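You operate a simulated robot arm through the tools that you are given. There is no shell and no other tool. Be economical: measure what you need, move in short steps, check, and stop when the job is done.

The job below is to be done with a simulated two-armed robot. You get a single attempt, and the scene is never put back.

Task
Take the blue towel from the island top on the sink side and hang it over the handle of the dishwasher door.
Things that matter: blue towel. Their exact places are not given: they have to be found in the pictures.

Only the result counts: the job must be done as asked and must still hold three seconds after the hand-in. Knocking over, shifting, dropping, spilling or breaking anything else fails it. Flat cloth is picked up by pressing the open fingertips on it (5 to 10 N) and closing them slowly along it; thin cloth reads only 2 to 8 mm in the jaws.

Robot
Two 7-joint arms with two-finger grippers on one trunk, on a base that drives. Base frame: it is fixed to the floor where the robot stands at the start and does not move with it; the origin is under the middle of the robot, x ahead of it, y to its left, z up; the surface under the hand at the start is at about z = 92. Lengths are in cm, angles in rad, forces in N, time in s.
The left shoulder is at the start at [7.8, 15.1, 93.8], the right one opposite. With the tool pointing down near the work surface each hand reaches from about 10 to 74 cm from the robot's upright axis, wherever it stands, measured 20 degrees to its own side. Payload 2.54 kg a hand.
Tool frame (each hand has its own): the origin (TCP) lies between the finger pads and is the grasp point; the fingertips stand 3 cm ahead of it; z points along the fingers, y is the line along which they close. The gripper opens to 11.6 cm. The gripper's body begins 9.5 cm behind the TCP.
Orientation is that of the tool frame in the base frame, as [roll, pitch, yaw] about the fixed x, y, z axes, in that order (R = Rz(yaw) Ry(pitch) Rx(roll)). With the fingers straight down and closing along the base's y, the tool's x points along the base's -x, its y along +y and its z along -z.

Tools
- The arms move only by the tool apply_moves. It takes "left_motion", "right_motion" or both (then of equal length, played together; a hand with none holds still); each is a list of rows, each a list of 2 entries, a list of its own where there are three numbers: the shift along the base's x, y, z in cm, then the turn, a rotation vector about the base's x, y, z in rad. In form: [[[dx, dy, dz], [wx, wy, wz]], ...]. A call has 1 to 10 rows; each row is the pose to reach, as a shift and turn from the pose commanded when the call began. "left_hand" and "right_hand" are, for a hand that has rows, the opening in per cent of the stroke, from 0 (shut) to 100 (fully open), set as the call begins (left out, the last holds). Rows are played at 5 a second. More than 5 cm and 0.15 rad between two rows, or a gripper value outside its range, and nothing of the call is played. A pose out of reach is approached as far as the arm can. The call stops where the force on the tool passes 40 N (or 10 N more than at its start, if that is more) or the arm is blocked; 0.2 s more then pass. The fingers move at their own pace (about 7.2 cm/s each) and stop on an object; they squeeze with about 44 N. The grip force told is the motor's: it shows also when the fingers shut on nothing. Time passes only in rows, and 0.2 s behind the last, so rows that repeat a pose let the fingers close. It gives the time, the measured TCP pose, the force on the tool (base axes), the opening and the grip force at its end, in the units of the frame above (readings bear some noise), with the torque about the TCP (base axes, N m) and any sound that the robot's microphone picked up.
- Cameras (640 x 400 px; columns grow to the right, rows downward): "scene" is now at [11.21, -9.87, 112.34]; the picture's right is [-0.87, -0.49, 0.00], its down [-0.01, 0.02, -1.00] and it looks along [0.49, -0.87, -0.02] (base axes); focal length 214 px, centre (320, 200). "left" rides on the left gripper at [6.9, 1.5, -12.2] in its tool frame; the picture's right is [-0.21, 0.98, 0.00], its down [-0.83, -0.18, -0.53] and it looks along [-0.52, -0.11, 0.85] (tool axes); focal length 251 px, centre (320, 200). "right" rides on the right gripper at [6.9, -1.5, -12.2] in its tool frame; the picture's right is [0.21, 0.98, 0.00], its down [-0.83, 0.18, -0.53] and it looks along [-0.52, 0.12, 0.85] (tool axes); focal length 251 px, centre (320, 200).
- get_image(camera): a new picture of that camera. It takes no simulated time.
- lift_body(by): slides the trunk up (or, below 0, down) by that many cm; the arms and the scene camera ride with it, the base frame stays. It gives what a move gives, with no picture.
- roll_base(legs): drives the robot by 1 to 6 legs, each [ahead, left, turn to the left] in cm, cm and rad, along the robot's own axes; the way and the turn of a leg run together, so that a leg with both is an arc; at most 150 cm and 3.142 rad a leg. The arms and the cameras ride along, it lands a little off, and it stops where it bumps. It gives what a move gives.
- pan_tilt(pan, tilt): turns the head with the scene camera to pan (to the left, within 1.396 rad either way) and tilt (down, from -0.506 to 1.204), counted from straight ahead of the robot. It gives what a move gives.
- locate(camera, pixels): there is no depth. For up to 12 entries [column, row, z] of the newest picture of that camera ("zoom" is the newest enlarged one), the place [x, y] in the base frame at which the ray of that pixel passes the height z, good to about 0.3 cm, but the place of the scene camera against the robot may be out by one fixed shift of up to 2.5 cm in any direction. It takes no simulated time.
- zoom(camera, box): a new picture of the part [left, top, right, bottom] of that camera's present view, enlarged. It takes no simulated time.
- job_done(): hands the job in; it is judged then, once.

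Work in short steps. Measure before you move; look again where a grasp or a placing could have gone wrong, and mend it. You have 80 turns and 78 pictures in all, those below and enlarged ones among them. Open the grippers and draw the arms clear of the work before you hand the job in, unless the task says otherwise; then end with one line.

The tools are called after "Emit:" by a JSON object that holds its "fn" and its "kwargs". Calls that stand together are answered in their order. apply_moves: Moves the arms, as the interface text tells. Its arguments: {"type":"object","properties":{"left_motion":{"type":"array"},"left_hand":{"type":"number"},"right_motion":{"type":"array"},"right_hand":{"type":"number"}},"required":[]} The other tools are called the same way: lift_body (by) slides the trunk up or down; roll_base (legs) drives the base; pan_tilt (pan, tilt) turns the head that bears the scene camera; get_image (camera) takes a picture; locate (camera, pixels) gives the place at which the rays of pixels pass given heights; zoom (camera, box) takes an enlarged picture of a part of a camera's view; job_done () hands the job in.

At the start:

```text
clock: 0.0
left_tool_pos: [40.74, -2.4, 116.29]
left_tool_rot: [-3.142, 0.001, 3.14]
left_ft_force: [0.1, -0.5, -0.3]
left_wrist_torque: [0.01, -0.03, -0.02]
left_grip_width: 11.62
left_gripper_force: 0.0
right_tool_pos: [36.32, -41.32, 113.76]
right_tool_rot: [-3.141, -0.001, -3.141]
right_ft_force: [0.3, 0.1, -0.1]
right_wrist_torque: [0.03, 0.04, -0.02]
right_grip_width: 11.62
right_gripper_force: 0.1
trunk travel left (down, up): [-17.5, 11.4]
robot x, y, heading: [-0.03, -0.05, -0.004]
head pan, tilt: [-1.054, 0.021]
```

scene: 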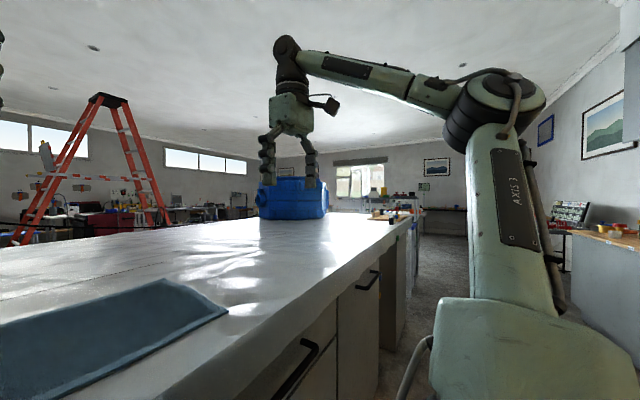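
right: 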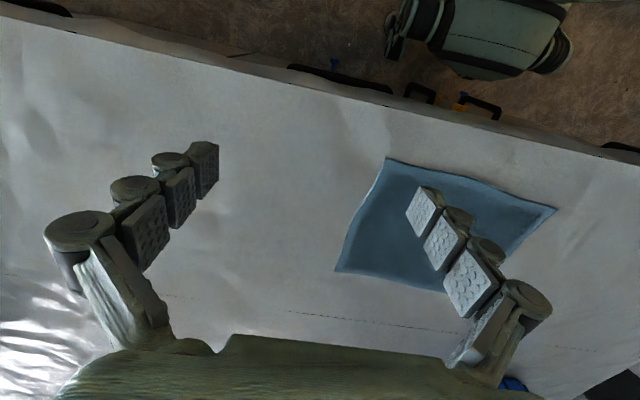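
left: 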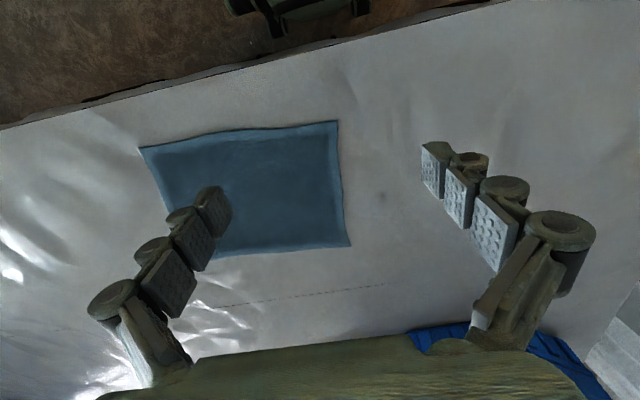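

The towel lies between the hands (left picture about 140-350, 120-255). I locate its corners and look ahead/down for the dishwasher.

Emit:
{"fn": "locate", "kwargs": {"camera": "left", "pixels": [[140, 148, 92], [338, 122, 92], [350, 245, 92], [205, 258, 92], [20, 123, 92], [440, 15, 92]]}}

Emit:
{"fn": "locate", "kwargs": {"camera": "right", "pixels": [[387, 158, 92], [556, 209, 92], [337, 270, 92], [445, 292, 92], [10, 18, 92], [630, 160, 92], [335, 65, 75], [420, 90, 75], [480, 105, 75]]}}

Emit:
{"fn": "pan_tilt", "kwargs": {"pan": 0, "tilt": 0.6}}

Emit:
{"fn": "get_image", "kwargs": {"camera": "scene"}}

```text
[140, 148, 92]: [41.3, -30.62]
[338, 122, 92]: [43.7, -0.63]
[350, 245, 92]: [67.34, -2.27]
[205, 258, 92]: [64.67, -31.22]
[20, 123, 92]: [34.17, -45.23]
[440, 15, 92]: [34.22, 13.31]
```

```text
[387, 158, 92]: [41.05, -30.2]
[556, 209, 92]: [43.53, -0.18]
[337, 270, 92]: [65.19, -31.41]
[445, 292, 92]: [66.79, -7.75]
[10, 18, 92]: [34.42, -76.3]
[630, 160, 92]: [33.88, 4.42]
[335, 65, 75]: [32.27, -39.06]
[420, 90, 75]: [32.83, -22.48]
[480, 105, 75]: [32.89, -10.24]
```

```text
clock: 1.3
left_tool_pos: [40.63, -2.46, 116.26]
left_tool_rot: [-3.14, 0.001, -3.14]
left_ft_force: [-0.9, -0.9, 0.3]
left_wrist_torque: [0.01, -0.02, 0.01]
left_grip_width: 11.59
left_gripper_force: 0.1
right_tool_pos: [36.41, -41.31, 113.74]
right_tool_rot: [-3.141, 0.0, 3.141]
right_ft_force: [-0.6, 0.3, -0.2]
right_wrist_torque: [0.0, 0.0, 0.0]
right_grip_width: 11.58
right_gripper_force: 0.0
trunk travel left (down, up): [-17.5, 11.4]
robot x, y, heading: [-0.26, -0.15, -0.002]
head pan, tilt: [0.0, 0.6]
```

```text
74 pictures are left
```

scene: 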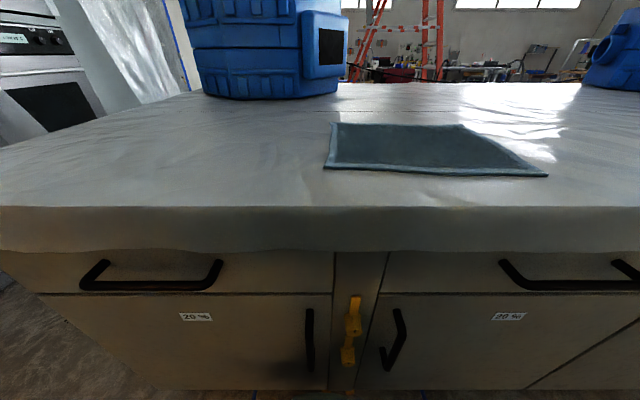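

No dishwasher in the island front here. I look left and right-down.

Emit:
{"fn": "pan_tilt", "kwargs": {"pan": 1.39, "tilt": 0.3}}

Emit:
{"fn": "get_image", "kwargs": {"camera": "scene"}}

Emit:
{"fn": "pan_tilt", "kwargs": {"pan": -1.39, "tilt": 0.3}}

Emit:
{"fn": "get_image", "kwargs": {"camera": "scene"}}

```text
clock: 2.8
left_tool_pos: [40.6, -2.51, 116.13]
left_tool_rot: [-3.138, 0.001, -3.141]
left_ft_force: [1.0, -0.8, -0.8]
left_wrist_torque: [-0.02, -0.03, 0.02]
left_grip_width: 11.59
left_gripper_force: 0.1
right_tool_pos: [36.37, -41.22, 113.72]
right_tool_rot: [-3.14, 0.0, 3.141]
right_ft_force: [0.6, -1.3, 0.0]
right_wrist_torque: [-0.01, 0.02, 0.02]
right_grip_width: 11.62
right_gripper_force: 0.1
trunk travel left (down, up): [-17.5, 11.4]
robot x, y, heading: [-0.08, 0.1, -0.001]
head pan, tilt: [1.389, 0.3]
```

```text
73 pictures are left
```

scene: 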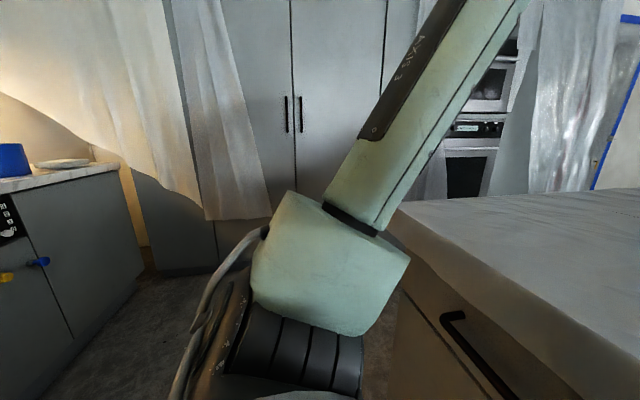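

```text
clock: 5.3
left_tool_pos: [40.66, -2.43, 116.23]
left_tool_rot: [-3.14, 0.0, 3.14]
left_ft_force: [0.3, -0.7, 0.1]
left_wrist_torque: [0.01, 0.02, -0.03]
left_grip_width: 11.63
left_gripper_force: 0.0
right_tool_pos: [36.31, -41.29, 113.8]
right_tool_rot: [3.14, 0.0, 3.142]
right_ft_force: [-0.1, -0.5, 0.7]
right_wrist_torque: [0.0, 0.0, -0.05]
right_grip_width: 11.61
right_gripper_force: 0.1
trunk travel left (down, up): [-17.5, 11.4]
robot x, y, heading: [-0.39, -0.17, -0.003]
head pan, tilt: [-1.389, 0.3]
```

```text
72 pictures are left
```

scene: 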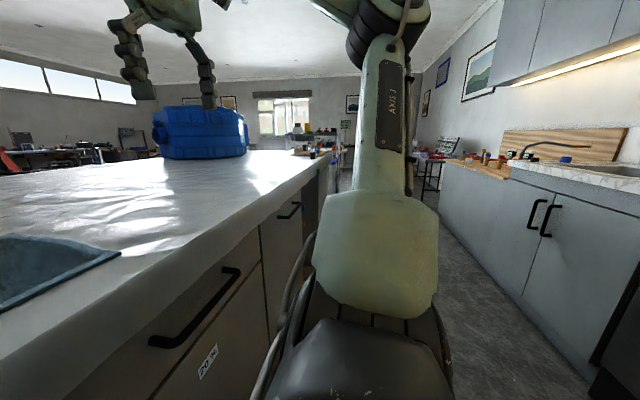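

The dishwasher must be behind, by the sink counter. I first bring both hands above the near edge of the towel (edge x≈41.5–43.5), half open.

Emit:
{"fn": "apply_moves", "kwargs": {"left_motion": [[[0.9, -0.5, -3.6], [0, 0, 0]], [[1.7, -1.0, -7.2], [0, 0, 0]], [[2.6, -1.6, -10.8], [0, 0, 0]], [[3.4, -2.1, -14.4], [0, 0, 0]], [[4.3, -2.6, -17.5], [0, 0, 0]], [[4.3, -2.6, -17.5], [0, 0, 0]]], "right_motion": [[[1.4, 3.0, -2.8], [0, 0, 0]], [[2.8, 6.1, -5.8], [0, 0, 0]], [[4.2, 9.2, -8.8], [0, 0, 0]], [[5.6, 12.2, -11.8], [0, 0, 0]], [[7.0, 15.3, -15], [0, 0, 0]], [[7.0, 15.3, -15], [0, 0, 0]]], "left_hand": 50, "right_hand": 50}}

Emit:
{"fn": "get_image", "kwargs": {"camera": "left"}}

Emit:
{"fn": "get_image", "kwargs": {"camera": "right"}}

```text
clock: 6.7
left_tool_pos: [44.8, -5.15, 98.67]
left_tool_rot: [-3.14, 0.002, -3.14]
left_ft_force: [-0.3, -0.3, -0.4]
left_wrist_torque: [-0.03, 0.0, 0.02]
left_grip_width: 5.8
left_gripper_force: 0.1
right_tool_pos: [43.33, -25.94, 98.85]
right_tool_rot: [3.141, 0.0, 3.141]
right_ft_force: [0.2, 0.2, 1.0]
right_wrist_torque: [0.0, 0.02, 0.01]
right_grip_width: 5.79
right_gripper_force: 0.0
trunk travel left (down, up): [-17.5, 11.4]
robot x, y, heading: [0.28, -0.13, -0.002]
head pan, tilt: [-1.389, 0.3]
```

```text
71 pictures are left
```

left: 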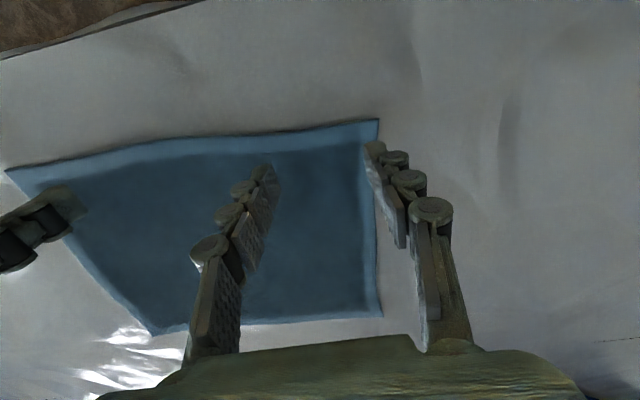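

```text
70 pictures are left
```

right: 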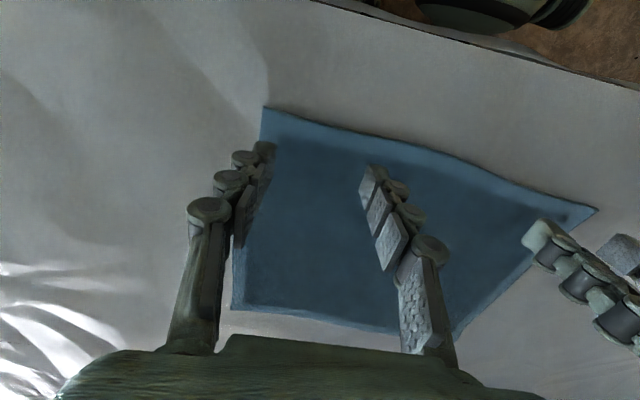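

Outer fingers are at the towel's side edges; I shift the hands inward a little and come down to near contact.

Emit:
{"fn": "apply_moves", "kwargs": {"left_motion": [[[0, -1.5, -1.5], [0, 0, 0]], [[0, -1.5, -3.2], [0, 0, 0]], [[0, -1.5, -3.5], [0, 0, 0]]], "right_motion": [[[0, 1.5, -1.5], [0, 0, 0]], [[0, 1.5, -3.2], [0, 0, 0]], [[0, 1.5, -3.5], [0, 0, 0]]]}}

```text
clock: 7.5
left_tool_pos: [44.88, -6.64, 95.12]
left_tool_rot: [-3.14, -0.001, -3.139]
left_ft_force: [0.6, -1.5, 1.8]
left_wrist_torque: [0.02, 0.0, 0.01]
left_grip_width: 5.82
left_gripper_force: 0.4
right_tool_pos: [43.29, -24.31, 95.32]
right_tool_rot: [3.141, 0.002, 3.14]
right_ft_force: [0.3, 0.0, 1.9]
right_wrist_torque: [-0.01, 0.04, 0.03]
right_grip_width: 5.82
right_gripper_force: 0.0
trunk travel left (down, up): [-17.5, 11.4]
robot x, y, heading: [-0.25, -0.11, 0.0]
head pan, tilt: [-1.389, 0.3]
```

Light contact is near (about 1.8 N each). I press slightly further.

Emit:
{"fn": "apply_moves", "kwargs": {"left_motion": [[[0, 0, -0.3], [0, 0, 0]], [[0, 0, -0.3], [0, 0, 0]]], "right_motion": [[[0, 0, -0.4], [0, 0, 0]], [[0, 0, -0.4], [0, 0, 0]]]}}

```text
clock: 8.1
left_tool_pos: [44.91, -6.53, 95.08]
left_tool_rot: [-3.138, 0.003, -3.141]
left_ft_force: [2.6, -1.0, 14.6]
left_wrist_torque: [-0.19, 0.06, 0.0]
left_grip_width: 5.87
left_gripper_force: 4.4
right_tool_pos: [43.41, -24.5, 94.93]
right_tool_rot: [3.141, 0.005, 3.141]
right_ft_force: [4.4, 0.2, 19.4]
right_wrist_torque: [0.18, 0.02, -0.04]
right_grip_width: 6.03
right_gripper_force: 5.5
trunk travel left (down, up): [-17.5, 11.4]
robot x, y, heading: [0.11, -0.11, 0.004]
head pan, tilt: [-1.389, 0.3]
```

Pressing 15–19 N: too much, so I ease up to the 5–10 N range while beginning to close.

Emit:
{"fn": "apply_moves", "kwargs": {"left_motion": [[[0, 0, 0.15], [0, 0, 0]], [[0, 0, 0.15], [0, 0, 0]]], "right_motion": [[[0, 0, 0.23], [0, 0, 0]], [[0, 0, 0.23], [0, 0, 0]]], "left_hand": 42, "right_hand": 42}}

Emit:
{"fn": "apply_moves", "kwargs": {"left_motion": [[[0, 0, 0], [0, 0, 0]]], "right_motion": [[[0, 0, 0], [0, 0, 0]]], "left_hand": 34, "right_hand": 34}}

Emit:
{"fn": "get_image", "kwargs": {"camera": "left"}}

```text
clock: 8.7
left_tool_pos: [44.82, -6.52, 95.13]
left_tool_rot: [-3.14, 0.002, -3.141]
left_ft_force: [-1.4, -0.6, 11.5]
left_wrist_torque: [-0.23, 0.09, 0.02]
left_grip_width: 5.07
left_gripper_force: 1.7
right_tool_pos: [43.17, -24.5, 95.09]
right_tool_rot: [-3.141, 0.003, 3.141]
right_ft_force: [1.1, 3.8, 20.2]
right_wrist_torque: [0.67, 0.08, 0.0]
right_grip_width: 5.09
right_gripper_force: 5.2
trunk travel left (down, up): [-17.5, 11.4]
robot x, y, heading: [-0.09, 0.16, 0.001]
head pan, tilt: [-1.389, 0.3]
```

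```text
clock: 9.1
left_tool_pos: [44.75, -6.52, 95.32]
left_tool_rot: [-3.139, 0.005, 3.142]
left_ft_force: [-0.7, -0.3, 13.7]
left_wrist_torque: [-0.28, 0.07, -0.05]
left_grip_width: 4.13
left_gripper_force: 1.0
right_tool_pos: [43.11, -24.48, 95.16]
right_tool_rot: [-3.141, 0.005, 3.141]
right_ft_force: [0.7, 2.1, 23.3]
right_wrist_torque: [0.52, 0.02, -0.04]
right_grip_width: 3.96
right_gripper_force: 1.0
trunk travel left (down, up): [-17.5, 11.4]
robot x, y, heading: [-0.13, -0.1, -0.002]
head pan, tilt: [-1.389, 0.3]
```

```text
69 pictures are left
```

left: 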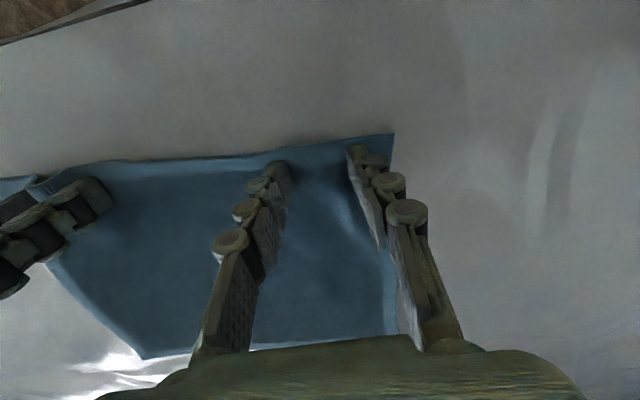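

The cloth bunches between the fingers. I ease up slightly and keep closing in steps.

Emit:
{"fn": "apply_moves", "kwargs": {"left_motion": [[[0, 0, 0.1], [0, 0, 0]]], "right_motion": [[[0, 0, 0.25], [0, 0, 0]]], "left_hand": 24, "right_hand": 24}}

Emit:
{"fn": "apply_moves", "kwargs": {"left_motion": [[[0, 0, 0.05], [0, 0, 0]]], "right_motion": [[[0, 0, 0.1], [0, 0, 0]]], "left_hand": 14, "right_hand": 14}}

Emit:
{"fn": "apply_moves", "kwargs": {"left_motion": [[[0, 0, 0.05], [0, 0, 0]], [[0, 0, 0.05], [0, 0, 0]], [[0, 0, 0.05], [0, 0, 0]]], "right_motion": [[[0, 0, 0.05], [0, 0, 0]], [[0, 0, 0.05], [0, 0, 0]], [[0, 0, 0.05], [0, 0, 0]]], "left_hand": 0, "right_hand": 0}}

Emit:
{"fn": "get_image", "kwargs": {"camera": "left"}}

Emit:
{"fn": "get_image", "kwargs": {"camera": "right"}}

```text
clock: 9.5
left_tool_pos: [44.76, -6.66, 95.21]
left_tool_rot: [-3.139, 0.003, -3.14]
left_ft_force: [-1.0, -1.8, 13.8]
left_wrist_torque: [-0.04, 0.1, 0.01]
left_grip_width: 2.9
left_gripper_force: 0.9
right_tool_pos: [43.05, -24.68, 95.24]
right_tool_rot: [3.141, -0.001, 3.141]
right_ft_force: [0.8, 1.3, 10.2]
right_wrist_torque: [0.18, 0.01, 0.03]
right_grip_width: 2.86
right_gripper_force: 0.0
trunk travel left (down, up): [-17.5, 11.4]
robot x, y, heading: [-0.22, -0.15, 0.001]
head pan, tilt: [-1.389, 0.3]
```

```text
clock: 9.9
left_tool_pos: [44.92, -6.54, 95.1]
left_tool_rot: [-3.141, 0.001, 3.141]
left_ft_force: [-0.7, -1.7, 11.2]
left_wrist_torque: [-0.12, 0.04, -0.02]
left_grip_width: 1.62
left_gripper_force: 0.0
right_tool_pos: [43.15, -24.68, 95.36]
right_tool_rot: [-3.14, -0.001, 3.141]
right_ft_force: [-0.9, 1.0, 2.4]
right_wrist_torque: [0.03, 0.03, -0.02]
right_grip_width: 1.65
right_gripper_force: 0.2
trunk travel left (down, up): [-17.5, 11.4]
robot x, y, heading: [-0.14, -0.07, 0.0]
head pan, tilt: [-1.389, 0.3]
```

```text
clock: 10.7
left_tool_pos: [44.87, -6.52, 95.23]
left_tool_rot: [3.142, -0.001, -3.142]
left_ft_force: [-0.5, -9.9, 4.1]
left_wrist_torque: [-0.28, 0.01, 0.02]
left_grip_width: 0.46
left_gripper_force: 33.6
right_tool_pos: [43.18, -24.53, 95.42]
right_tool_rot: [3.139, -0.001, 3.141]
right_ft_force: [-0.1, 9.6, -0.5]
right_wrist_torque: [0.27, -0.02, 0.04]
right_grip_width: 0.43
right_gripper_force: 33.3
trunk travel left (down, up): [-17.5, 11.4]
robot x, y, heading: [-0.01, 0.12, 0.003]
head pan, tilt: [-1.389, 0.3]
```

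```text
68 pictures are left
```

left: 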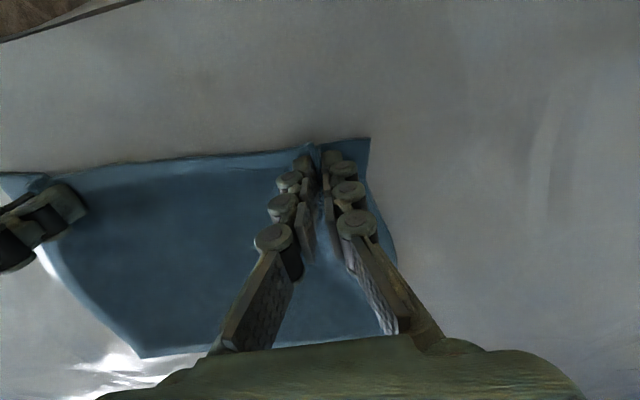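

```text
67 pictures are left
```

right: 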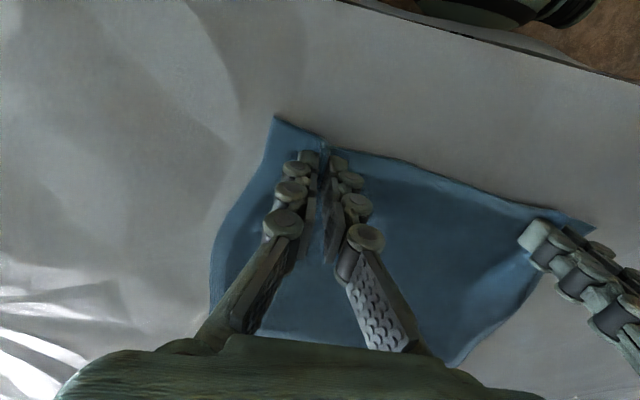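

Both grips hold cloth (4–5 mm, 33 N). I relieve the tension between hands by a few mm and lift.

Emit:
{"fn": "apply_moves", "kwargs": {"left_motion": [[[0, -0.4, 3], [0, 0, 0]], [[0, -0.4, 7], [0, 0, 0]], [[-1, -0.4, 11], [0, 0, 0]], [[-2, -0.4, 15], [0, 0, 0]], [[-3, -0.4, 19], [0, 0, 0]], [[-4, -0.4, 23], [0, 0, 0]], [[-5, -0.4, 27], [0, 0, 0]], [[-6, -0.4, 30], [0, 0, 0]], [[-6, -0.4, 30], [0, 0, 0]]], "right_motion": [[[0, 0.4, 3], [0, 0, 0]], [[0, 0.4, 7], [0, 0, 0]], [[-1, 0.4, 11], [0, 0, 0]], [[-2, 0.4, 15], [0, 0, 0]], [[-3, 0.4, 19], [0, 0, 0]], [[-4, 0.4, 23], [0, 0, 0]], [[-5, 0.4, 27], [0, 0, 0]], [[-6, 0.4, 30], [0, 0, 0]], [[-6, 0.4, 30], [0, 0, 0]]]}}

Emit:
{"fn": "pan_tilt", "kwargs": {"pan": -0.2, "tilt": 0.3}}

Emit:
{"fn": "get_image", "kwargs": {"camera": "scene"}}

Emit:
{"fn": "get_image", "kwargs": {"camera": "left"}}

```text
clock: 12.7
left_tool_pos: [39.14, -5.89, 119.71]
left_tool_rot: [-3.135, 0.003, 3.139]
left_ft_force: [-1.7, -23.3, -5.2]
left_wrist_torque: [-0.79, 0.06, 0.0]
left_grip_width: 0.52
left_gripper_force: 33.7
left hand out of reach, approached as far as the arm can: row 7, 8, 9
right_tool_pos: [37.59, -24.25, 116.39]
right_tool_rot: [3.135, 0.005, -3.138]
right_ft_force: [2.3, 24.6, 4.8]
right_wrist_torque: [0.78, -0.02, 0.06]
right_grip_width: 0.49
right_gripper_force: 33.1
right hand out of reach, approached as far as the arm can: row 6, 7, 8, 9
trunk travel left (down, up): [-17.5, 11.4]
robot x, y, heading: [0.07, -0.21, -0.0]
head pan, tilt: [-1.389, 0.3]
```

```text
clock: 14.1
left_tool_pos: [39.24, -5.79, 119.7]
left_tool_rot: [-3.131, 0.003, 3.141]
left_ft_force: [-1.4, -27.6, -6.1]
left_wrist_torque: [-0.84, 0.05, 0.0]
left_grip_width: 0.56
left_gripper_force: 33.9
right_tool_pos: [37.61, -24.25, 116.32]
right_tool_rot: [3.136, 0.004, -3.141]
right_ft_force: [1.5, 28.2, 5.6]
right_wrist_torque: [0.93, -0.05, 0.11]
right_grip_width: 0.49
right_gripper_force: 33.8
trunk travel left (down, up): [-17.5, 11.4]
robot x, y, heading: [-0.26, -0.37, -0.001]
head pan, tilt: [-0.201, 0.3]
```

```text
66 pictures are left
```

scene: 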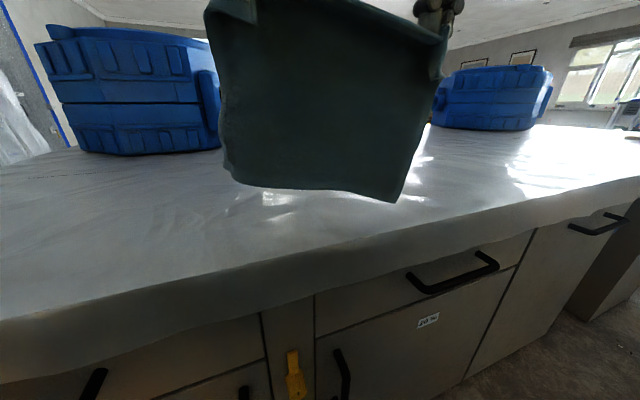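

```text
65 pictures are left
```

left: 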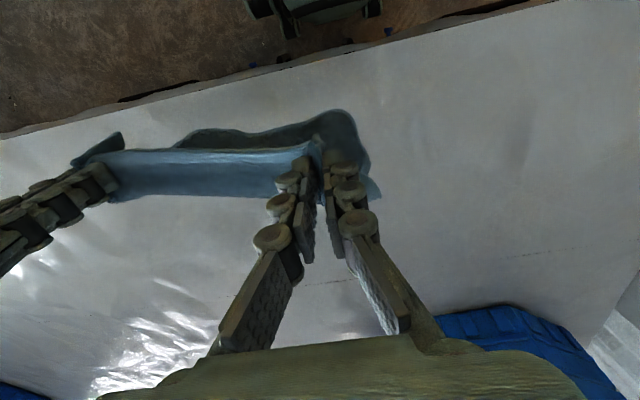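

The towel hangs flat between the hands, but with 28 N of tension and arms at their height limit. I level the hands at reachable height, bring them closer, and then raise the trunk.

Emit:
{"fn": "apply_moves", "kwargs": {"left_motion": [[[0, -0.4, -4], [0, 0, 0]], [[0, -0.7, -8], [0, 0, 0]], [[0, -0.7, -10], [0, 0, 0]]], "right_motion": [[[0, 0.4, -4], [0, 0, 0]], [[0, 0.7, -8], [0, 0, 0]], [[0, 0.7, -10], [0, 0, 0]]]}}

Emit:
{"fn": "lift_body", "kwargs": {"by": 11}}

```text
clock: 14.9
left_tool_pos: [39.06, -6.65, 109.75]
left_tool_rot: [-3.14, 0.001, -3.138]
left_ft_force: [-0.1, -3.2, -1.5]
left_wrist_torque: [-0.08, 0.03, -0.03]
left_grip_width: 0.42
left_gripper_force: 33.2
right_tool_pos: [37.58, -23.7, 106.07]
right_tool_rot: [-3.141, -0.001, 3.138]
right_ft_force: [0.2, 3.9, 1.0]
right_wrist_torque: [0.11, -0.03, 0.0]
right_grip_width: 0.44
right_gripper_force: 33.5
trunk travel left (down, up): [-17.5, 11.4]
robot x, y, heading: [0.13, 0.25, 0.002]
head pan, tilt: [-0.201, 0.3]
```

```text
clock: 16.3
left_tool_pos: [39.01, -6.52, 120.86]
left_tool_rot: [-3.14, 0.001, -3.139]
left_ft_force: [0.8, -2.1, -0.6]
left_wrist_torque: [0.0, 0.01, -0.04]
left_grip_width: 0.43
left_gripper_force: 33.5
right_tool_pos: [37.69, -23.62, 117.11]
right_tool_rot: [-3.14, 0.0, -3.14]
right_ft_force: [0.5, 3.8, -0.2]
right_wrist_torque: [0.1, -0.03, -0.03]
right_grip_width: 0.44
right_gripper_force: 33.2
trunk travel left (down, up): [-28.5, 0.4]
robot x, y, heading: [0.36, 0.27, 0.001]
head pan, tilt: [-0.201, 0.3]
```

Tension is down to 3 N. I level the two hands and raise them a bit more.

Emit:
{"fn": "apply_moves", "kwargs": {"left_motion": [[[0, 0, 1], [0, 0, 0]], [[0, 0, 2], [0, 0, 0]], [[-1, 0, 4], [0, 0, 0]], [[-1, 0, 4], [0, 0, 0]]], "right_motion": [[[0.4, 0, 3], [0, 0, 0]], [[0.4, 0, 5.5], [0, 0, 0]], [[0.4, 0, 7.7], [0, 0, 0]], [[0.4, 0, 7.7], [0, 0, 0]]]}}

Emit:
{"fn": "roll_base", "kwargs": {"legs": [[-12, 0, 0]]}}

Emit:
{"fn": "pan_tilt", "kwargs": {"pan": -1.39, "tilt": 0.3}}

Emit:
{"fn": "get_image", "kwargs": {"camera": "scene"}}

```text
clock: 17.3
left_tool_pos: [38.13, -6.57, 124.9]
left_tool_rot: [-3.141, 0.0, 3.141]
left_ft_force: [0.7, -1.4, 0.1]
left_wrist_torque: [0.01, 0.0, -0.05]
left_grip_width: 0.42
left_gripper_force: 33.0
right_tool_pos: [37.93, -23.72, 124.92]
right_tool_rot: [3.14, 0.0, -3.14]
right_ft_force: [0.5, 0.8, -0.1]
right_wrist_torque: [-0.02, 0.04, -0.02]
right_grip_width: 0.42
right_gripper_force: 33.5
trunk travel left (down, up): [-28.5, 0.4]
robot x, y, heading: [-0.27, 0.27, 0.004]
head pan, tilt: [-0.201, 0.3]
```

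```text
clock: 18.5
left_tool_pos: [25.78, -6.68, 124.99]
left_tool_rot: [-3.141, 0.002, -3.141]
left_ft_force: [-0.2, -0.9, 0.5]
left_wrist_torque: [0.0, -0.07, -0.03]
left_grip_width: 0.46
left_gripper_force: 33.4
right_tool_pos: [25.74, -23.79, 124.99]
right_tool_rot: [-3.141, 0.002, 3.14]
right_ft_force: [-0.2, -0.1, -0.6]
right_wrist_torque: [0.01, -0.06, -0.01]
right_grip_width: 0.42
right_gripper_force: 33.3
trunk travel left (down, up): [-28.5, 0.4]
robot x, y, heading: [-11.94, -0.14, -0.003]
head pan, tilt: [-0.201, 0.3]
```

```text
clock: 19.9
left_tool_pos: [25.93, -6.71, 124.83]
left_tool_rot: [-3.139, 0.0, -3.141]
left_ft_force: [-0.1, -0.5, -1.4]
left_wrist_torque: [-0.03, 0.03, -0.03]
left_grip_width: 0.47
left_gripper_force: 34.0
right_tool_pos: [25.89, -23.66, 125.0]
right_tool_rot: [3.14, 0.0, 3.14]
right_ft_force: [-0.2, 0.2, 0.0]
right_wrist_torque: [-0.03, -0.01, -0.01]
right_grip_width: 0.43
right_gripper_force: 33.1
trunk travel left (down, up): [-28.5, 0.4]
robot x, y, heading: [-12.59, 0.06, -0.005]
head pan, tilt: [-1.389, 0.3]
```

```text
64 pictures are left
```

scene: 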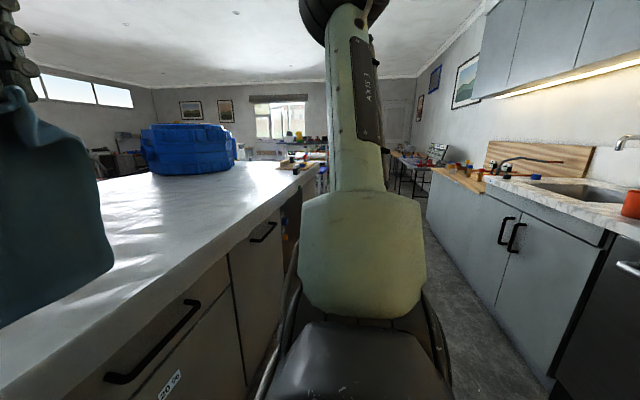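

The dishwasher with a metal handle shows at the right edge (628, 268). I locate the counter edge roughly and turn the base right in place.

Emit:
{"fn": "locate", "kwargs": {"camera": "scene", "pixels": [[600, 222, 90], [515, 187, 90], [628, 268, 80], [410, 300, 0], [540, 370, 0], [232, 262, 88]]}}

Emit:
{"fn": "roll_base", "kwargs": {"legs": [[0, 0, -1.2]]}}

Emit:
{"fn": "pan_tilt", "kwargs": {"pan": -1.2, "tilt": 0.4}}

Emit:
{"fn": "get_image", "kwargs": {"camera": "scene"}}

```text
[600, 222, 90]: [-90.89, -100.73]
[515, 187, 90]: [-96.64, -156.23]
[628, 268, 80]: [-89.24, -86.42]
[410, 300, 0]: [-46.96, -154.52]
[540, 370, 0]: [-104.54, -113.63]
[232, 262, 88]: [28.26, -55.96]
```

```text
clock: 23.4
left_tool_pos: [-4.79, -37.96, 124.8]
left_tool_rot: [-3.14, 0.001, 1.934]
left_ft_force: [-1.1, 0.3, 0.4]
left_wrist_torque: [-0.03, 0.0, 0.07]
left_grip_width: 0.35
left_gripper_force: 32.3
right_tool_pos: [-20.92, -43.89, 124.93]
right_tool_rot: [3.139, -0.001, 1.933]
right_ft_force: [0.7, 1.2, -1.1]
right_wrist_torque: [0.01, -0.05, 0.05]
right_grip_width: 0.53
right_gripper_force: 36.2
trunk travel left (down, up): [-28.5, 0.4]
robot x, y, heading: [-12.33, 0.05, -1.212]
head pan, tilt: [-1.389, 0.3]
```

```text
clock: 24.1
left_tool_pos: [-4.81, -37.94, 124.84]
left_tool_rot: [-3.14, -0.001, 1.934]
left_ft_force: [-0.4, -1.1, 0.7]
left_wrist_torque: [-0.02, 0.02, 0.03]
left_grip_width: 0.36
left_gripper_force: 31.9
right_tool_pos: [-20.83, -43.87, 124.88]
right_tool_rot: [3.141, 0.0, 1.933]
right_ft_force: [0.3, -0.7, -0.1]
right_wrist_torque: [0.01, -0.03, 0.01]
right_grip_width: 0.46
right_gripper_force: 30.9
trunk travel left (down, up): [-28.5, 0.4]
robot x, y, heading: [-12.19, 0.14, -1.212]
head pan, tilt: [-1.201, 0.4]
```

```text
63 pictures are left
```

scene: 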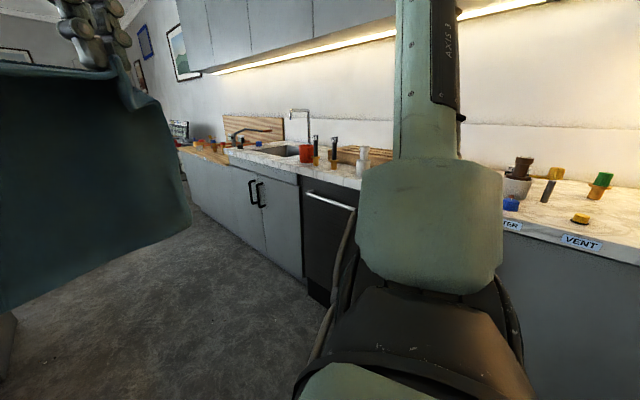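

The dishwasher stands by the sink with a horizontal bar handle. I keep turning to face the counter squarely.

Emit:
{"fn": "roll_base", "kwargs": {"legs": [[0, 0, -1.93]]}}

Emit:
{"fn": "pan_tilt", "kwargs": {"pan": 0.5, "tilt": 0.5}}

Emit:
{"fn": "get_image", "kwargs": {"camera": "scene"}}

```text
clock: 29.2
left_tool_pos: [-50.37, 5.57, 124.9]
left_tool_rot: [-3.141, 0.0, 0.027]
left_ft_force: [-0.1, 0.5, -0.9]
left_wrist_torque: [0.0, -0.03, 0.09]
left_grip_width: 0.52
left_gripper_force: 36.0
right_tool_pos: [-50.78, 22.59, 125.03]
right_tool_rot: [3.14, 0.0, 0.029]
right_ft_force: [-1.4, -0.3, 0.5]
right_wrist_torque: [0.0, -0.03, 0.05]
right_grip_width: 0.34
right_gripper_force: 32.0
trunk travel left (down, up): [-28.5, 0.4]
robot x, y, heading: [-11.89, -0.11, -3.115]
head pan, tilt: [-1.201, 0.4]
```

```text
clock: 31.0
left_tool_pos: [-50.39, 5.58, 124.79]
left_tool_rot: [-3.138, 0.002, 0.028]
left_ft_force: [0.7, 1.0, -1.2]
left_wrist_torque: [0.02, 0.0, 0.04]
left_grip_width: 0.52
left_gripper_force: 35.6
right_tool_pos: [-50.73, 22.58, 125.01]
right_tool_rot: [3.14, 0.0, 0.028]
right_ft_force: [0.0, -1.6, -1.9]
right_wrist_torque: [0.0, -0.03, 0.03]
right_grip_width: 0.55
right_gripper_force: 34.4
trunk travel left (down, up): [-28.5, 0.4]
robot x, y, heading: [-11.87, 0.2, -3.116]
head pan, tilt: [0.499, 0.499]
```

```text
62 pictures are left
```

scene: 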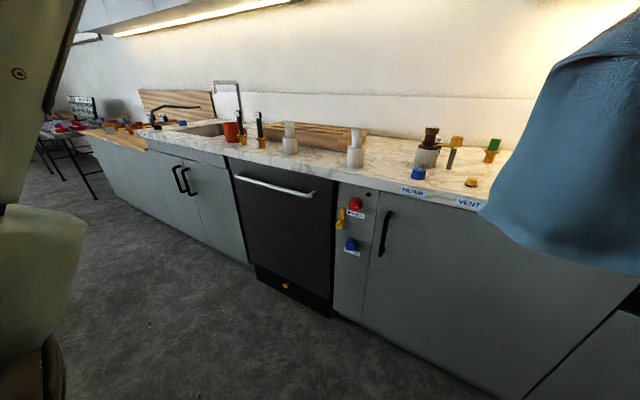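

Good view: handle from (237,177) to (313,195). I enlarge it.

Emit:
{"fn": "zoom", "kwargs": {"camera": "scene", "box": [215, 140, 345, 222]}}

Emit:
{"fn": "locate", "kwargs": {"camera": "scene", "pixels": [[227, 157, 92], [335, 180, 92], [237, 177, 80], [313, 195, 80], [237, 177, 75], [313, 195, 75], [332, 314, 0], [250, 262, 0], [335, 314, 0], [515, 398, 0]]}}

```text
4.88 times, centred on (280, 181) of scene
```

zoom: 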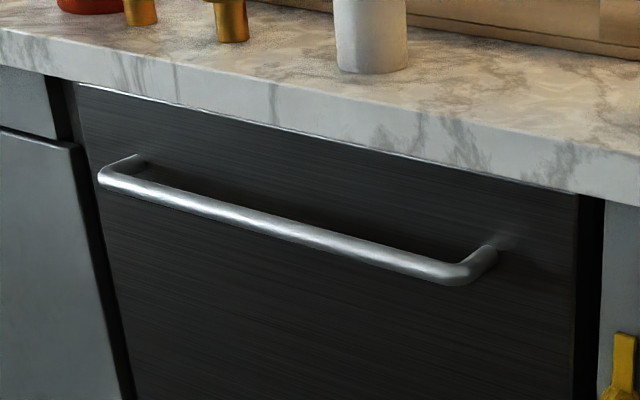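

```text
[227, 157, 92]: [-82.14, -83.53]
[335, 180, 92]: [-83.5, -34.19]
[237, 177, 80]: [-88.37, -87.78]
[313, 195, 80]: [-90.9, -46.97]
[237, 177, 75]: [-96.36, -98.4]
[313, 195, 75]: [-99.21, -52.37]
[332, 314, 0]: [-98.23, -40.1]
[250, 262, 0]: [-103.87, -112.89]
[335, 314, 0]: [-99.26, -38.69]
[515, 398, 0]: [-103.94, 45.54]
```

I drive left toward the dishwasher to triangulate depth from a second viewpoint.

Emit:
{"fn": "roll_base", "kwargs": {"legs": [[0, 62, -0.026]]}}

Emit:
{"fn": "pan_tilt", "kwargs": {"pan": 0.6, "tilt": 0.7}}

Emit:
{"fn": "get_image", "kwargs": {"camera": "scene"}}

Emit:
{"fn": "get_image", "kwargs": {"camera": "left"}}

```text
clock: 37.3
left_tool_pos: [-48.82, -54.82, 124.79]
left_tool_rot: [-3.14, 0.0, 0.022]
left_ft_force: [-0.9, 0.6, -0.6]
left_wrist_torque: [0.03, -0.02, 0.04]
left_grip_width: 0.38
left_gripper_force: 30.6
right_tool_pos: [-49.01, -37.76, 124.89]
right_tool_rot: [3.14, 0.001, 0.021]
right_ft_force: [0.7, -1.2, -0.3]
right_wrist_torque: [0.0, -0.02, 0.04]
right_grip_width: 0.37
right_gripper_force: 30.6
trunk travel left (down, up): [-28.5, 0.4]
robot x, y, heading: [-10.79, -60.96, -3.121]
head pan, tilt: [0.499, 0.499]
```

```text
clock: 38.0
left_tool_pos: [-48.71, -54.83, 124.82]
left_tool_rot: [3.141, 0.001, 0.02]
left_ft_force: [0.4, 1.5, 0.2]
left_wrist_torque: [0.05, 0.0, 0.0]
left_grip_width: 0.49
left_gripper_force: 36.0
right_tool_pos: [-49.03, -37.72, 125.09]
right_tool_rot: [3.14, -0.001, 0.021]
right_ft_force: [0.5, -0.5, 0.6]
right_wrist_torque: [-0.05, -0.04, 0.02]
right_grip_width: 0.33
right_gripper_force: 30.9
trunk travel left (down, up): [-28.5, 0.4]
robot x, y, heading: [-10.49, -60.5, -3.12]
head pan, tilt: [0.6, 0.7]
```

```text
60 pictures are left
```

scene: 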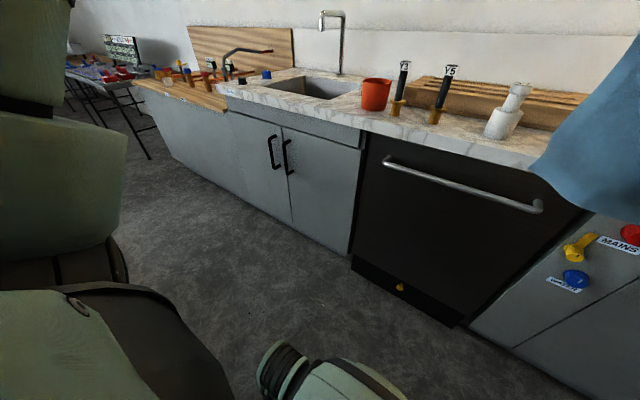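

```text
59 pictures are left
```

left: 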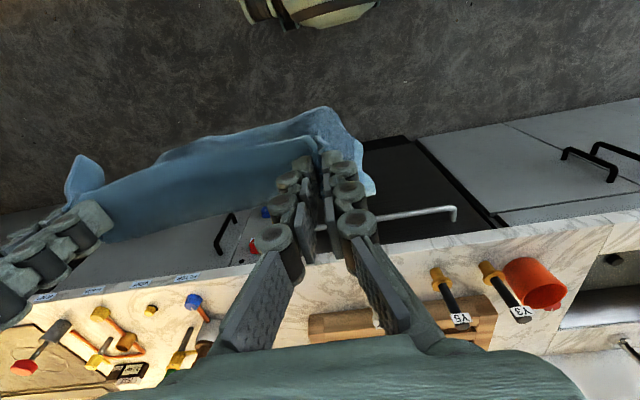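

I triangulate the handle's left end and counter edge from both cameras.

Emit:
{"fn": "locate", "kwargs": {"camera": "scene", "pixels": [[387, 162, 70], [387, 162, 75], [387, 162, 80], [387, 162, 85], [540, 210, 75], [540, 210, 80], [370, 130, 85], [370, 130, 90], [370, 130, 95], [352, 265, 0], [465, 328, 0], [540, 210, 85]]}}

Emit:
{"fn": "locate", "kwargs": {"camera": "left", "pixels": [[454, 210, 70], [454, 210, 75], [454, 210, 80], [454, 210, 85], [500, 228, 85], [500, 228, 90], [500, 228, 95], [378, 217, 80], [378, 217, 75], [400, 243, 85], [400, 243, 90]]}}

```text
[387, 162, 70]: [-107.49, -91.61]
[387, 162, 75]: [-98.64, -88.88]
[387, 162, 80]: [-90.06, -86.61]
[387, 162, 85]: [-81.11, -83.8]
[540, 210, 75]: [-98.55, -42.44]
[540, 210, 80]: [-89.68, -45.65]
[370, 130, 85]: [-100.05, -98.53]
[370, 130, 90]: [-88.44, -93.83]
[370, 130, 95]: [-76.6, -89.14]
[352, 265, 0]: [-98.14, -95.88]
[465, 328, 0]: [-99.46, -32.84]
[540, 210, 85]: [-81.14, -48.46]
```

```text
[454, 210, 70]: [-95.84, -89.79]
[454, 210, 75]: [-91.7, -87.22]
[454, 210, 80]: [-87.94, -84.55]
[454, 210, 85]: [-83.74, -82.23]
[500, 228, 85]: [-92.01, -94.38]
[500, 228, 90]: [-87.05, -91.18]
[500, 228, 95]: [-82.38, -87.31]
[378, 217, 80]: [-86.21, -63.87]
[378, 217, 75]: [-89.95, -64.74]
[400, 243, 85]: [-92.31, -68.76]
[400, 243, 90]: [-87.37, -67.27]
```

Bar looks at about z≈82, x≈-86, y from -84 to -46; counter edge near x≈-86 too. I need better geometry: lower the trunk, shift left, and look again.

Emit:
{"fn": "roll_base", "kwargs": {"legs": [[0, 18, -0.02]]}}

Emit:
{"fn": "lift_body", "kwargs": {"by": -24}}

Emit:
{"fn": "pan_tilt", "kwargs": {"pan": 0.35, "tilt": 0.35}}

Emit:
{"fn": "get_image", "kwargs": {"camera": "scene"}}

Emit:
{"fn": "get_image", "kwargs": {"camera": "left"}}

```text
clock: 40.4
left_tool_pos: [-48.51, -71.97, 124.93]
left_tool_rot: [-3.141, -0.001, 0.003]
left_ft_force: [0.0, 0.4, -0.2]
left_wrist_torque: [0.04, 0.03, -0.02]
left_grip_width: 0.38
left_gripper_force: 30.4
right_tool_pos: [-48.37, -54.94, 124.86]
right_tool_rot: [3.14, 0.0, 0.002]
right_ft_force: [-0.4, -1.8, -2.5]
right_wrist_torque: [-0.01, 0.03, 0.03]
right_grip_width: 0.51
right_gripper_force: 33.9
trunk travel left (down, up): [-28.5, 0.4]
robot x, y, heading: [-10.29, -78.62, -3.14]
head pan, tilt: [0.6, 0.7]
```

```text
clock: 42.9
left_tool_pos: [-48.54, -71.88, 100.87]
left_tool_rot: [-3.141, 0.0, 0.001]
left_ft_force: [0.6, 0.4, -0.8]
left_wrist_torque: [0.03, 0.0, 0.0]
left_grip_width: 0.52
left_gripper_force: 35.7
right_tool_pos: [-48.31, -54.84, 100.95]
right_tool_rot: [3.141, 0.0, 0.001]
right_ft_force: [0.2, -0.2, -0.6]
right_wrist_torque: [0.01, -0.03, 0.03]
right_grip_width: 0.51
right_gripper_force: 35.5
trunk travel left (down, up): [-4.5, 24.4]
robot x, y, heading: [-10.36, -78.44, -3.139]
head pan, tilt: [0.6, 0.7]
```

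```text
clock: 43.7
left_tool_pos: [-48.55, -71.9, 100.9]
left_tool_rot: [-3.14, 0.0, 0.002]
left_ft_force: [0.3, 0.2, 0.0]
left_wrist_torque: [0.03, -0.01, 0.02]
left_grip_width: 0.38
left_gripper_force: 30.9
right_tool_pos: [-48.53, -54.85, 100.86]
right_tool_rot: [3.141, 0.001, 0.002]
right_ft_force: [-0.2, -0.7, -1.7]
right_wrist_torque: [-0.03, -0.02, 0.07]
right_grip_width: 0.52
right_gripper_force: 33.9
trunk travel left (down, up): [-4.5, 24.4]
robot x, y, heading: [-10.14, -78.34, -3.14]
head pan, tilt: [0.351, 0.351]
```

```text
58 pictures are left
```

scene: 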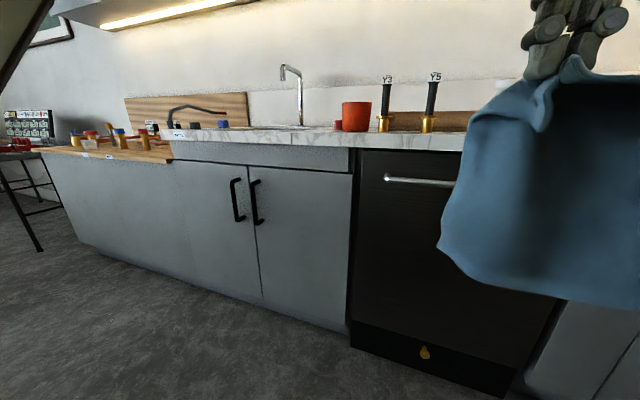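

```text
57 pictures are left
```

left: 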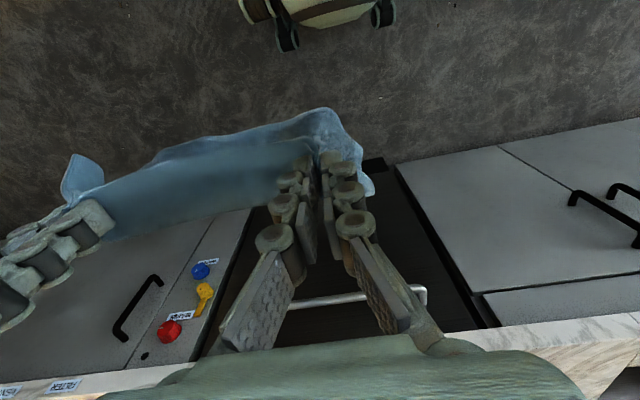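

Now a second left-hand stereo sample: handle end at (424,290), counter edge around (540,325).

Emit:
{"fn": "locate", "kwargs": {"camera": "left", "pixels": [[424, 288, 75], [424, 288, 80], [424, 288, 85], [484, 329, 85], [484, 329, 90], [484, 329, 80], [150, 370, 85], [150, 370, 90], [300, 302, 80], [300, 302, 85]]}}

Emit:
{"fn": "locate", "kwargs": {"camera": "scene", "pixels": [[387, 178, 75], [387, 178, 80], [387, 178, 85], [358, 131, 90], [358, 131, 92], [358, 131, 88], [358, 148, 85], [358, 148, 88], [348, 345, 0]]}}

Emit:
{"fn": "zoom", "kwargs": {"camera": "scene", "box": [340, 115, 470, 196]}}

```text
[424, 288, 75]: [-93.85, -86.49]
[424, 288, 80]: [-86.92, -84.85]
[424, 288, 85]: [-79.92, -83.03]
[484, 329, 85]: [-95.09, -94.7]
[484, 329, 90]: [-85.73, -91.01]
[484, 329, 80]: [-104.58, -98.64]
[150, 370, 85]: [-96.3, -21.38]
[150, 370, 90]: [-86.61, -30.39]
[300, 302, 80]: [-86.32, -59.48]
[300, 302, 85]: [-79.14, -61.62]
```

```text
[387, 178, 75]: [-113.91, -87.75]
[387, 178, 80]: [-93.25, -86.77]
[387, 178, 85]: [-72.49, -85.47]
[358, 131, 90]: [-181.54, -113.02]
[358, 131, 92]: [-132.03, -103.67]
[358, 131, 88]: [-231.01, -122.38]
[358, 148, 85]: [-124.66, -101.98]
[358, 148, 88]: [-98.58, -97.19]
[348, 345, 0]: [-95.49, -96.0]
```

```text
4.92 times, centred on (405, 156) of scene
```

zoom: 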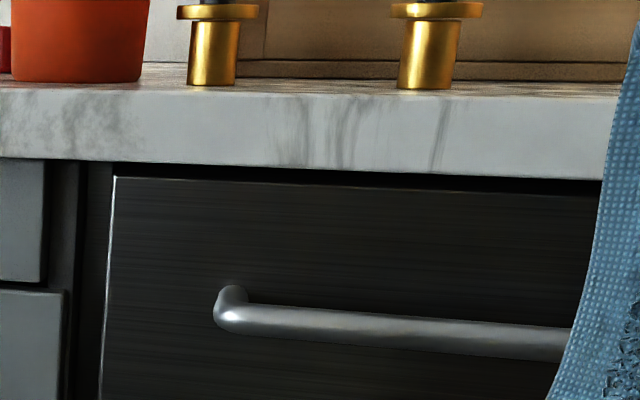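

Bar is at about z≈79.5, roughly under the counter edge; I need the exact horizontal offset. I raise up and move over the counter's front edge so the left camera looks nearly straight down at bar and edge.

Emit:
{"fn": "lift_body", "kwargs": {"by": 24}}

Emit:
{"fn": "roll_base", "kwargs": {"legs": [[24, -9, 0]]}}

Emit:
{"fn": "apply_moves", "kwargs": {"left_motion": [[[-4, 0, 0], [0, 0, 0]], [[-8, 0, 0], [0, 0, 0]], [[-11, 0, 0], [0, 0, 0]], [[-11, 0, 0], [0, 0, 0]]], "right_motion": [[[-4, 0, 0], [0, 0, 0]], [[-8, 0, 0], [0, 0, 0]], [[-11, 0, 0], [0, 0, 0]], [[-11, 0, 0], [0, 0, 0]]]}}

Emit:
{"fn": "get_image", "kwargs": {"camera": "left"}}

```text
clock: 46.2
left_tool_pos: [-48.47, -72.03, 124.81]
left_tool_rot: [-3.141, -0.001, 0.005]
left_ft_force: [0.8, -0.2, -0.9]
left_wrist_torque: [0.03, 0.02, -0.01]
left_grip_width: 0.45
left_gripper_force: 32.2
right_tool_pos: [-48.43, -54.82, 124.97]
right_tool_rot: [3.139, -0.002, 0.001]
right_ft_force: [-0.7, 0.0, 0.2]
right_wrist_torque: [-0.03, -0.01, -0.02]
right_grip_width: 0.39
right_gripper_force: 30.7
trunk travel left (down, up): [-28.5, 0.4]
robot x, y, heading: [-10.62, -78.62, -3.142]
head pan, tilt: [0.351, 0.351]
```

```text
clock: 48.1
left_tool_pos: [-72.92, -63.0, 124.78]
left_tool_rot: [-3.14, -0.001, 0.003]
left_ft_force: [0.2, 0.5, -1.6]
left_wrist_torque: [-0.02, -0.01, -0.02]
left_grip_width: 0.46
left_gripper_force: 32.6
right_tool_pos: [-72.87, -45.87, 124.89]
right_tool_rot: [3.14, -0.001, 0.001]
right_ft_force: [-1.0, -0.1, 0.8]
right_wrist_torque: [-0.01, -0.04, 0.02]
right_grip_width: 0.5
right_gripper_force: 35.2
trunk travel left (down, up): [-28.5, 0.4]
robot x, y, heading: [-34.86, -69.81, -3.146]
head pan, tilt: [0.351, 0.351]
```

```text
clock: 49.1
left_tool_pos: [-83.76, -63.02, 124.78]
left_tool_rot: [-3.14, 0.001, 0.002]
left_ft_force: [0.2, 2.2, 0.7]
left_wrist_torque: [0.06, -0.01, 0.0]
left_grip_width: 0.43
left_gripper_force: 34.6
right_tool_pos: [-83.03, -45.67, 123.81]
right_tool_rot: [3.138, 0.004, -0.001]
right_ft_force: [0.4, -2.0, -0.6]
right_wrist_torque: [-0.04, 0.04, 0.02]
right_grip_width: 0.49
right_gripper_force: 34.1
right hand out of reach, approached as far as the arm can: row 3, 4
trunk travel left (down, up): [-28.5, 0.4]
robot x, y, heading: [-34.53, -69.03, -3.14]
head pan, tilt: [0.351, 0.351]
```

```text
55 pictures are left
```

left: 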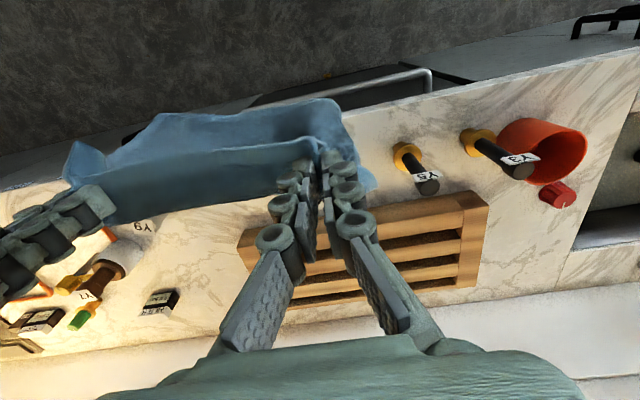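

The bar is seen jutting past the counter edge near (430,70). I enlarge that.

Emit:
{"fn": "zoom", "kwargs": {"camera": "left", "box": [340, 40, 468, 120]}}

Emit:
{"fn": "locate", "kwargs": {"camera": "left", "pixels": [[430, 72, 80], [430, 72, 78], [433, 94, 90], [433, 94, 88], [350, 105, 90], [365, 88, 80], [545, 70, 90], [335, 76, 70]]}}

```text
5.00 times, centred on (404, 80) of left
```

zoom: 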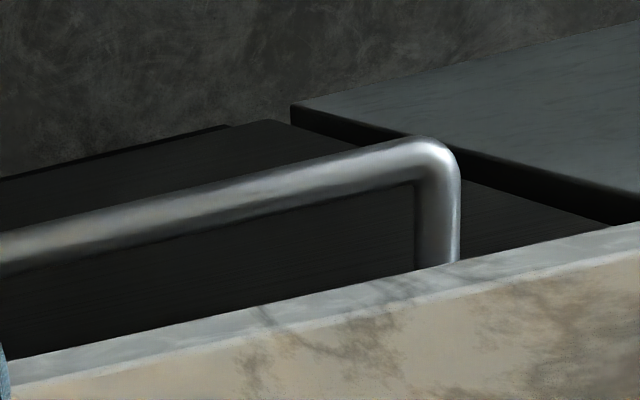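

```text
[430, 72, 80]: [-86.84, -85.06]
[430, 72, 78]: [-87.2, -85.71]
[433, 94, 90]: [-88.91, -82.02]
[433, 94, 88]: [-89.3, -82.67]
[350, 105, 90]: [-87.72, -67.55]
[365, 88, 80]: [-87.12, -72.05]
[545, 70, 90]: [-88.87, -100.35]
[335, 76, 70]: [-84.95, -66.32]
```

I compute the bar's inner edge versus the slab's bottom front edge from the enlarged picture.

Emit:
{"fn": "locate", "kwargs": {"camera": "zoom", "pixels": [[330, 163, 79.5], [330, 198, 79.5], [330, 285, 86], [330, 318, 90], [330, 285, 87], [440, 160, 79.5], [150, 205, 79.5], [150, 240, 79.5]]}}

```text
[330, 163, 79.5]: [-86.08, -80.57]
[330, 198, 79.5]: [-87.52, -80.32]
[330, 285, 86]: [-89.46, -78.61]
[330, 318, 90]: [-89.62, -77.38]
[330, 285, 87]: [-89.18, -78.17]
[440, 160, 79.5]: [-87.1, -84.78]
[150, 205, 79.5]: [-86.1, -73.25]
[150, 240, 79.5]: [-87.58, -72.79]
```

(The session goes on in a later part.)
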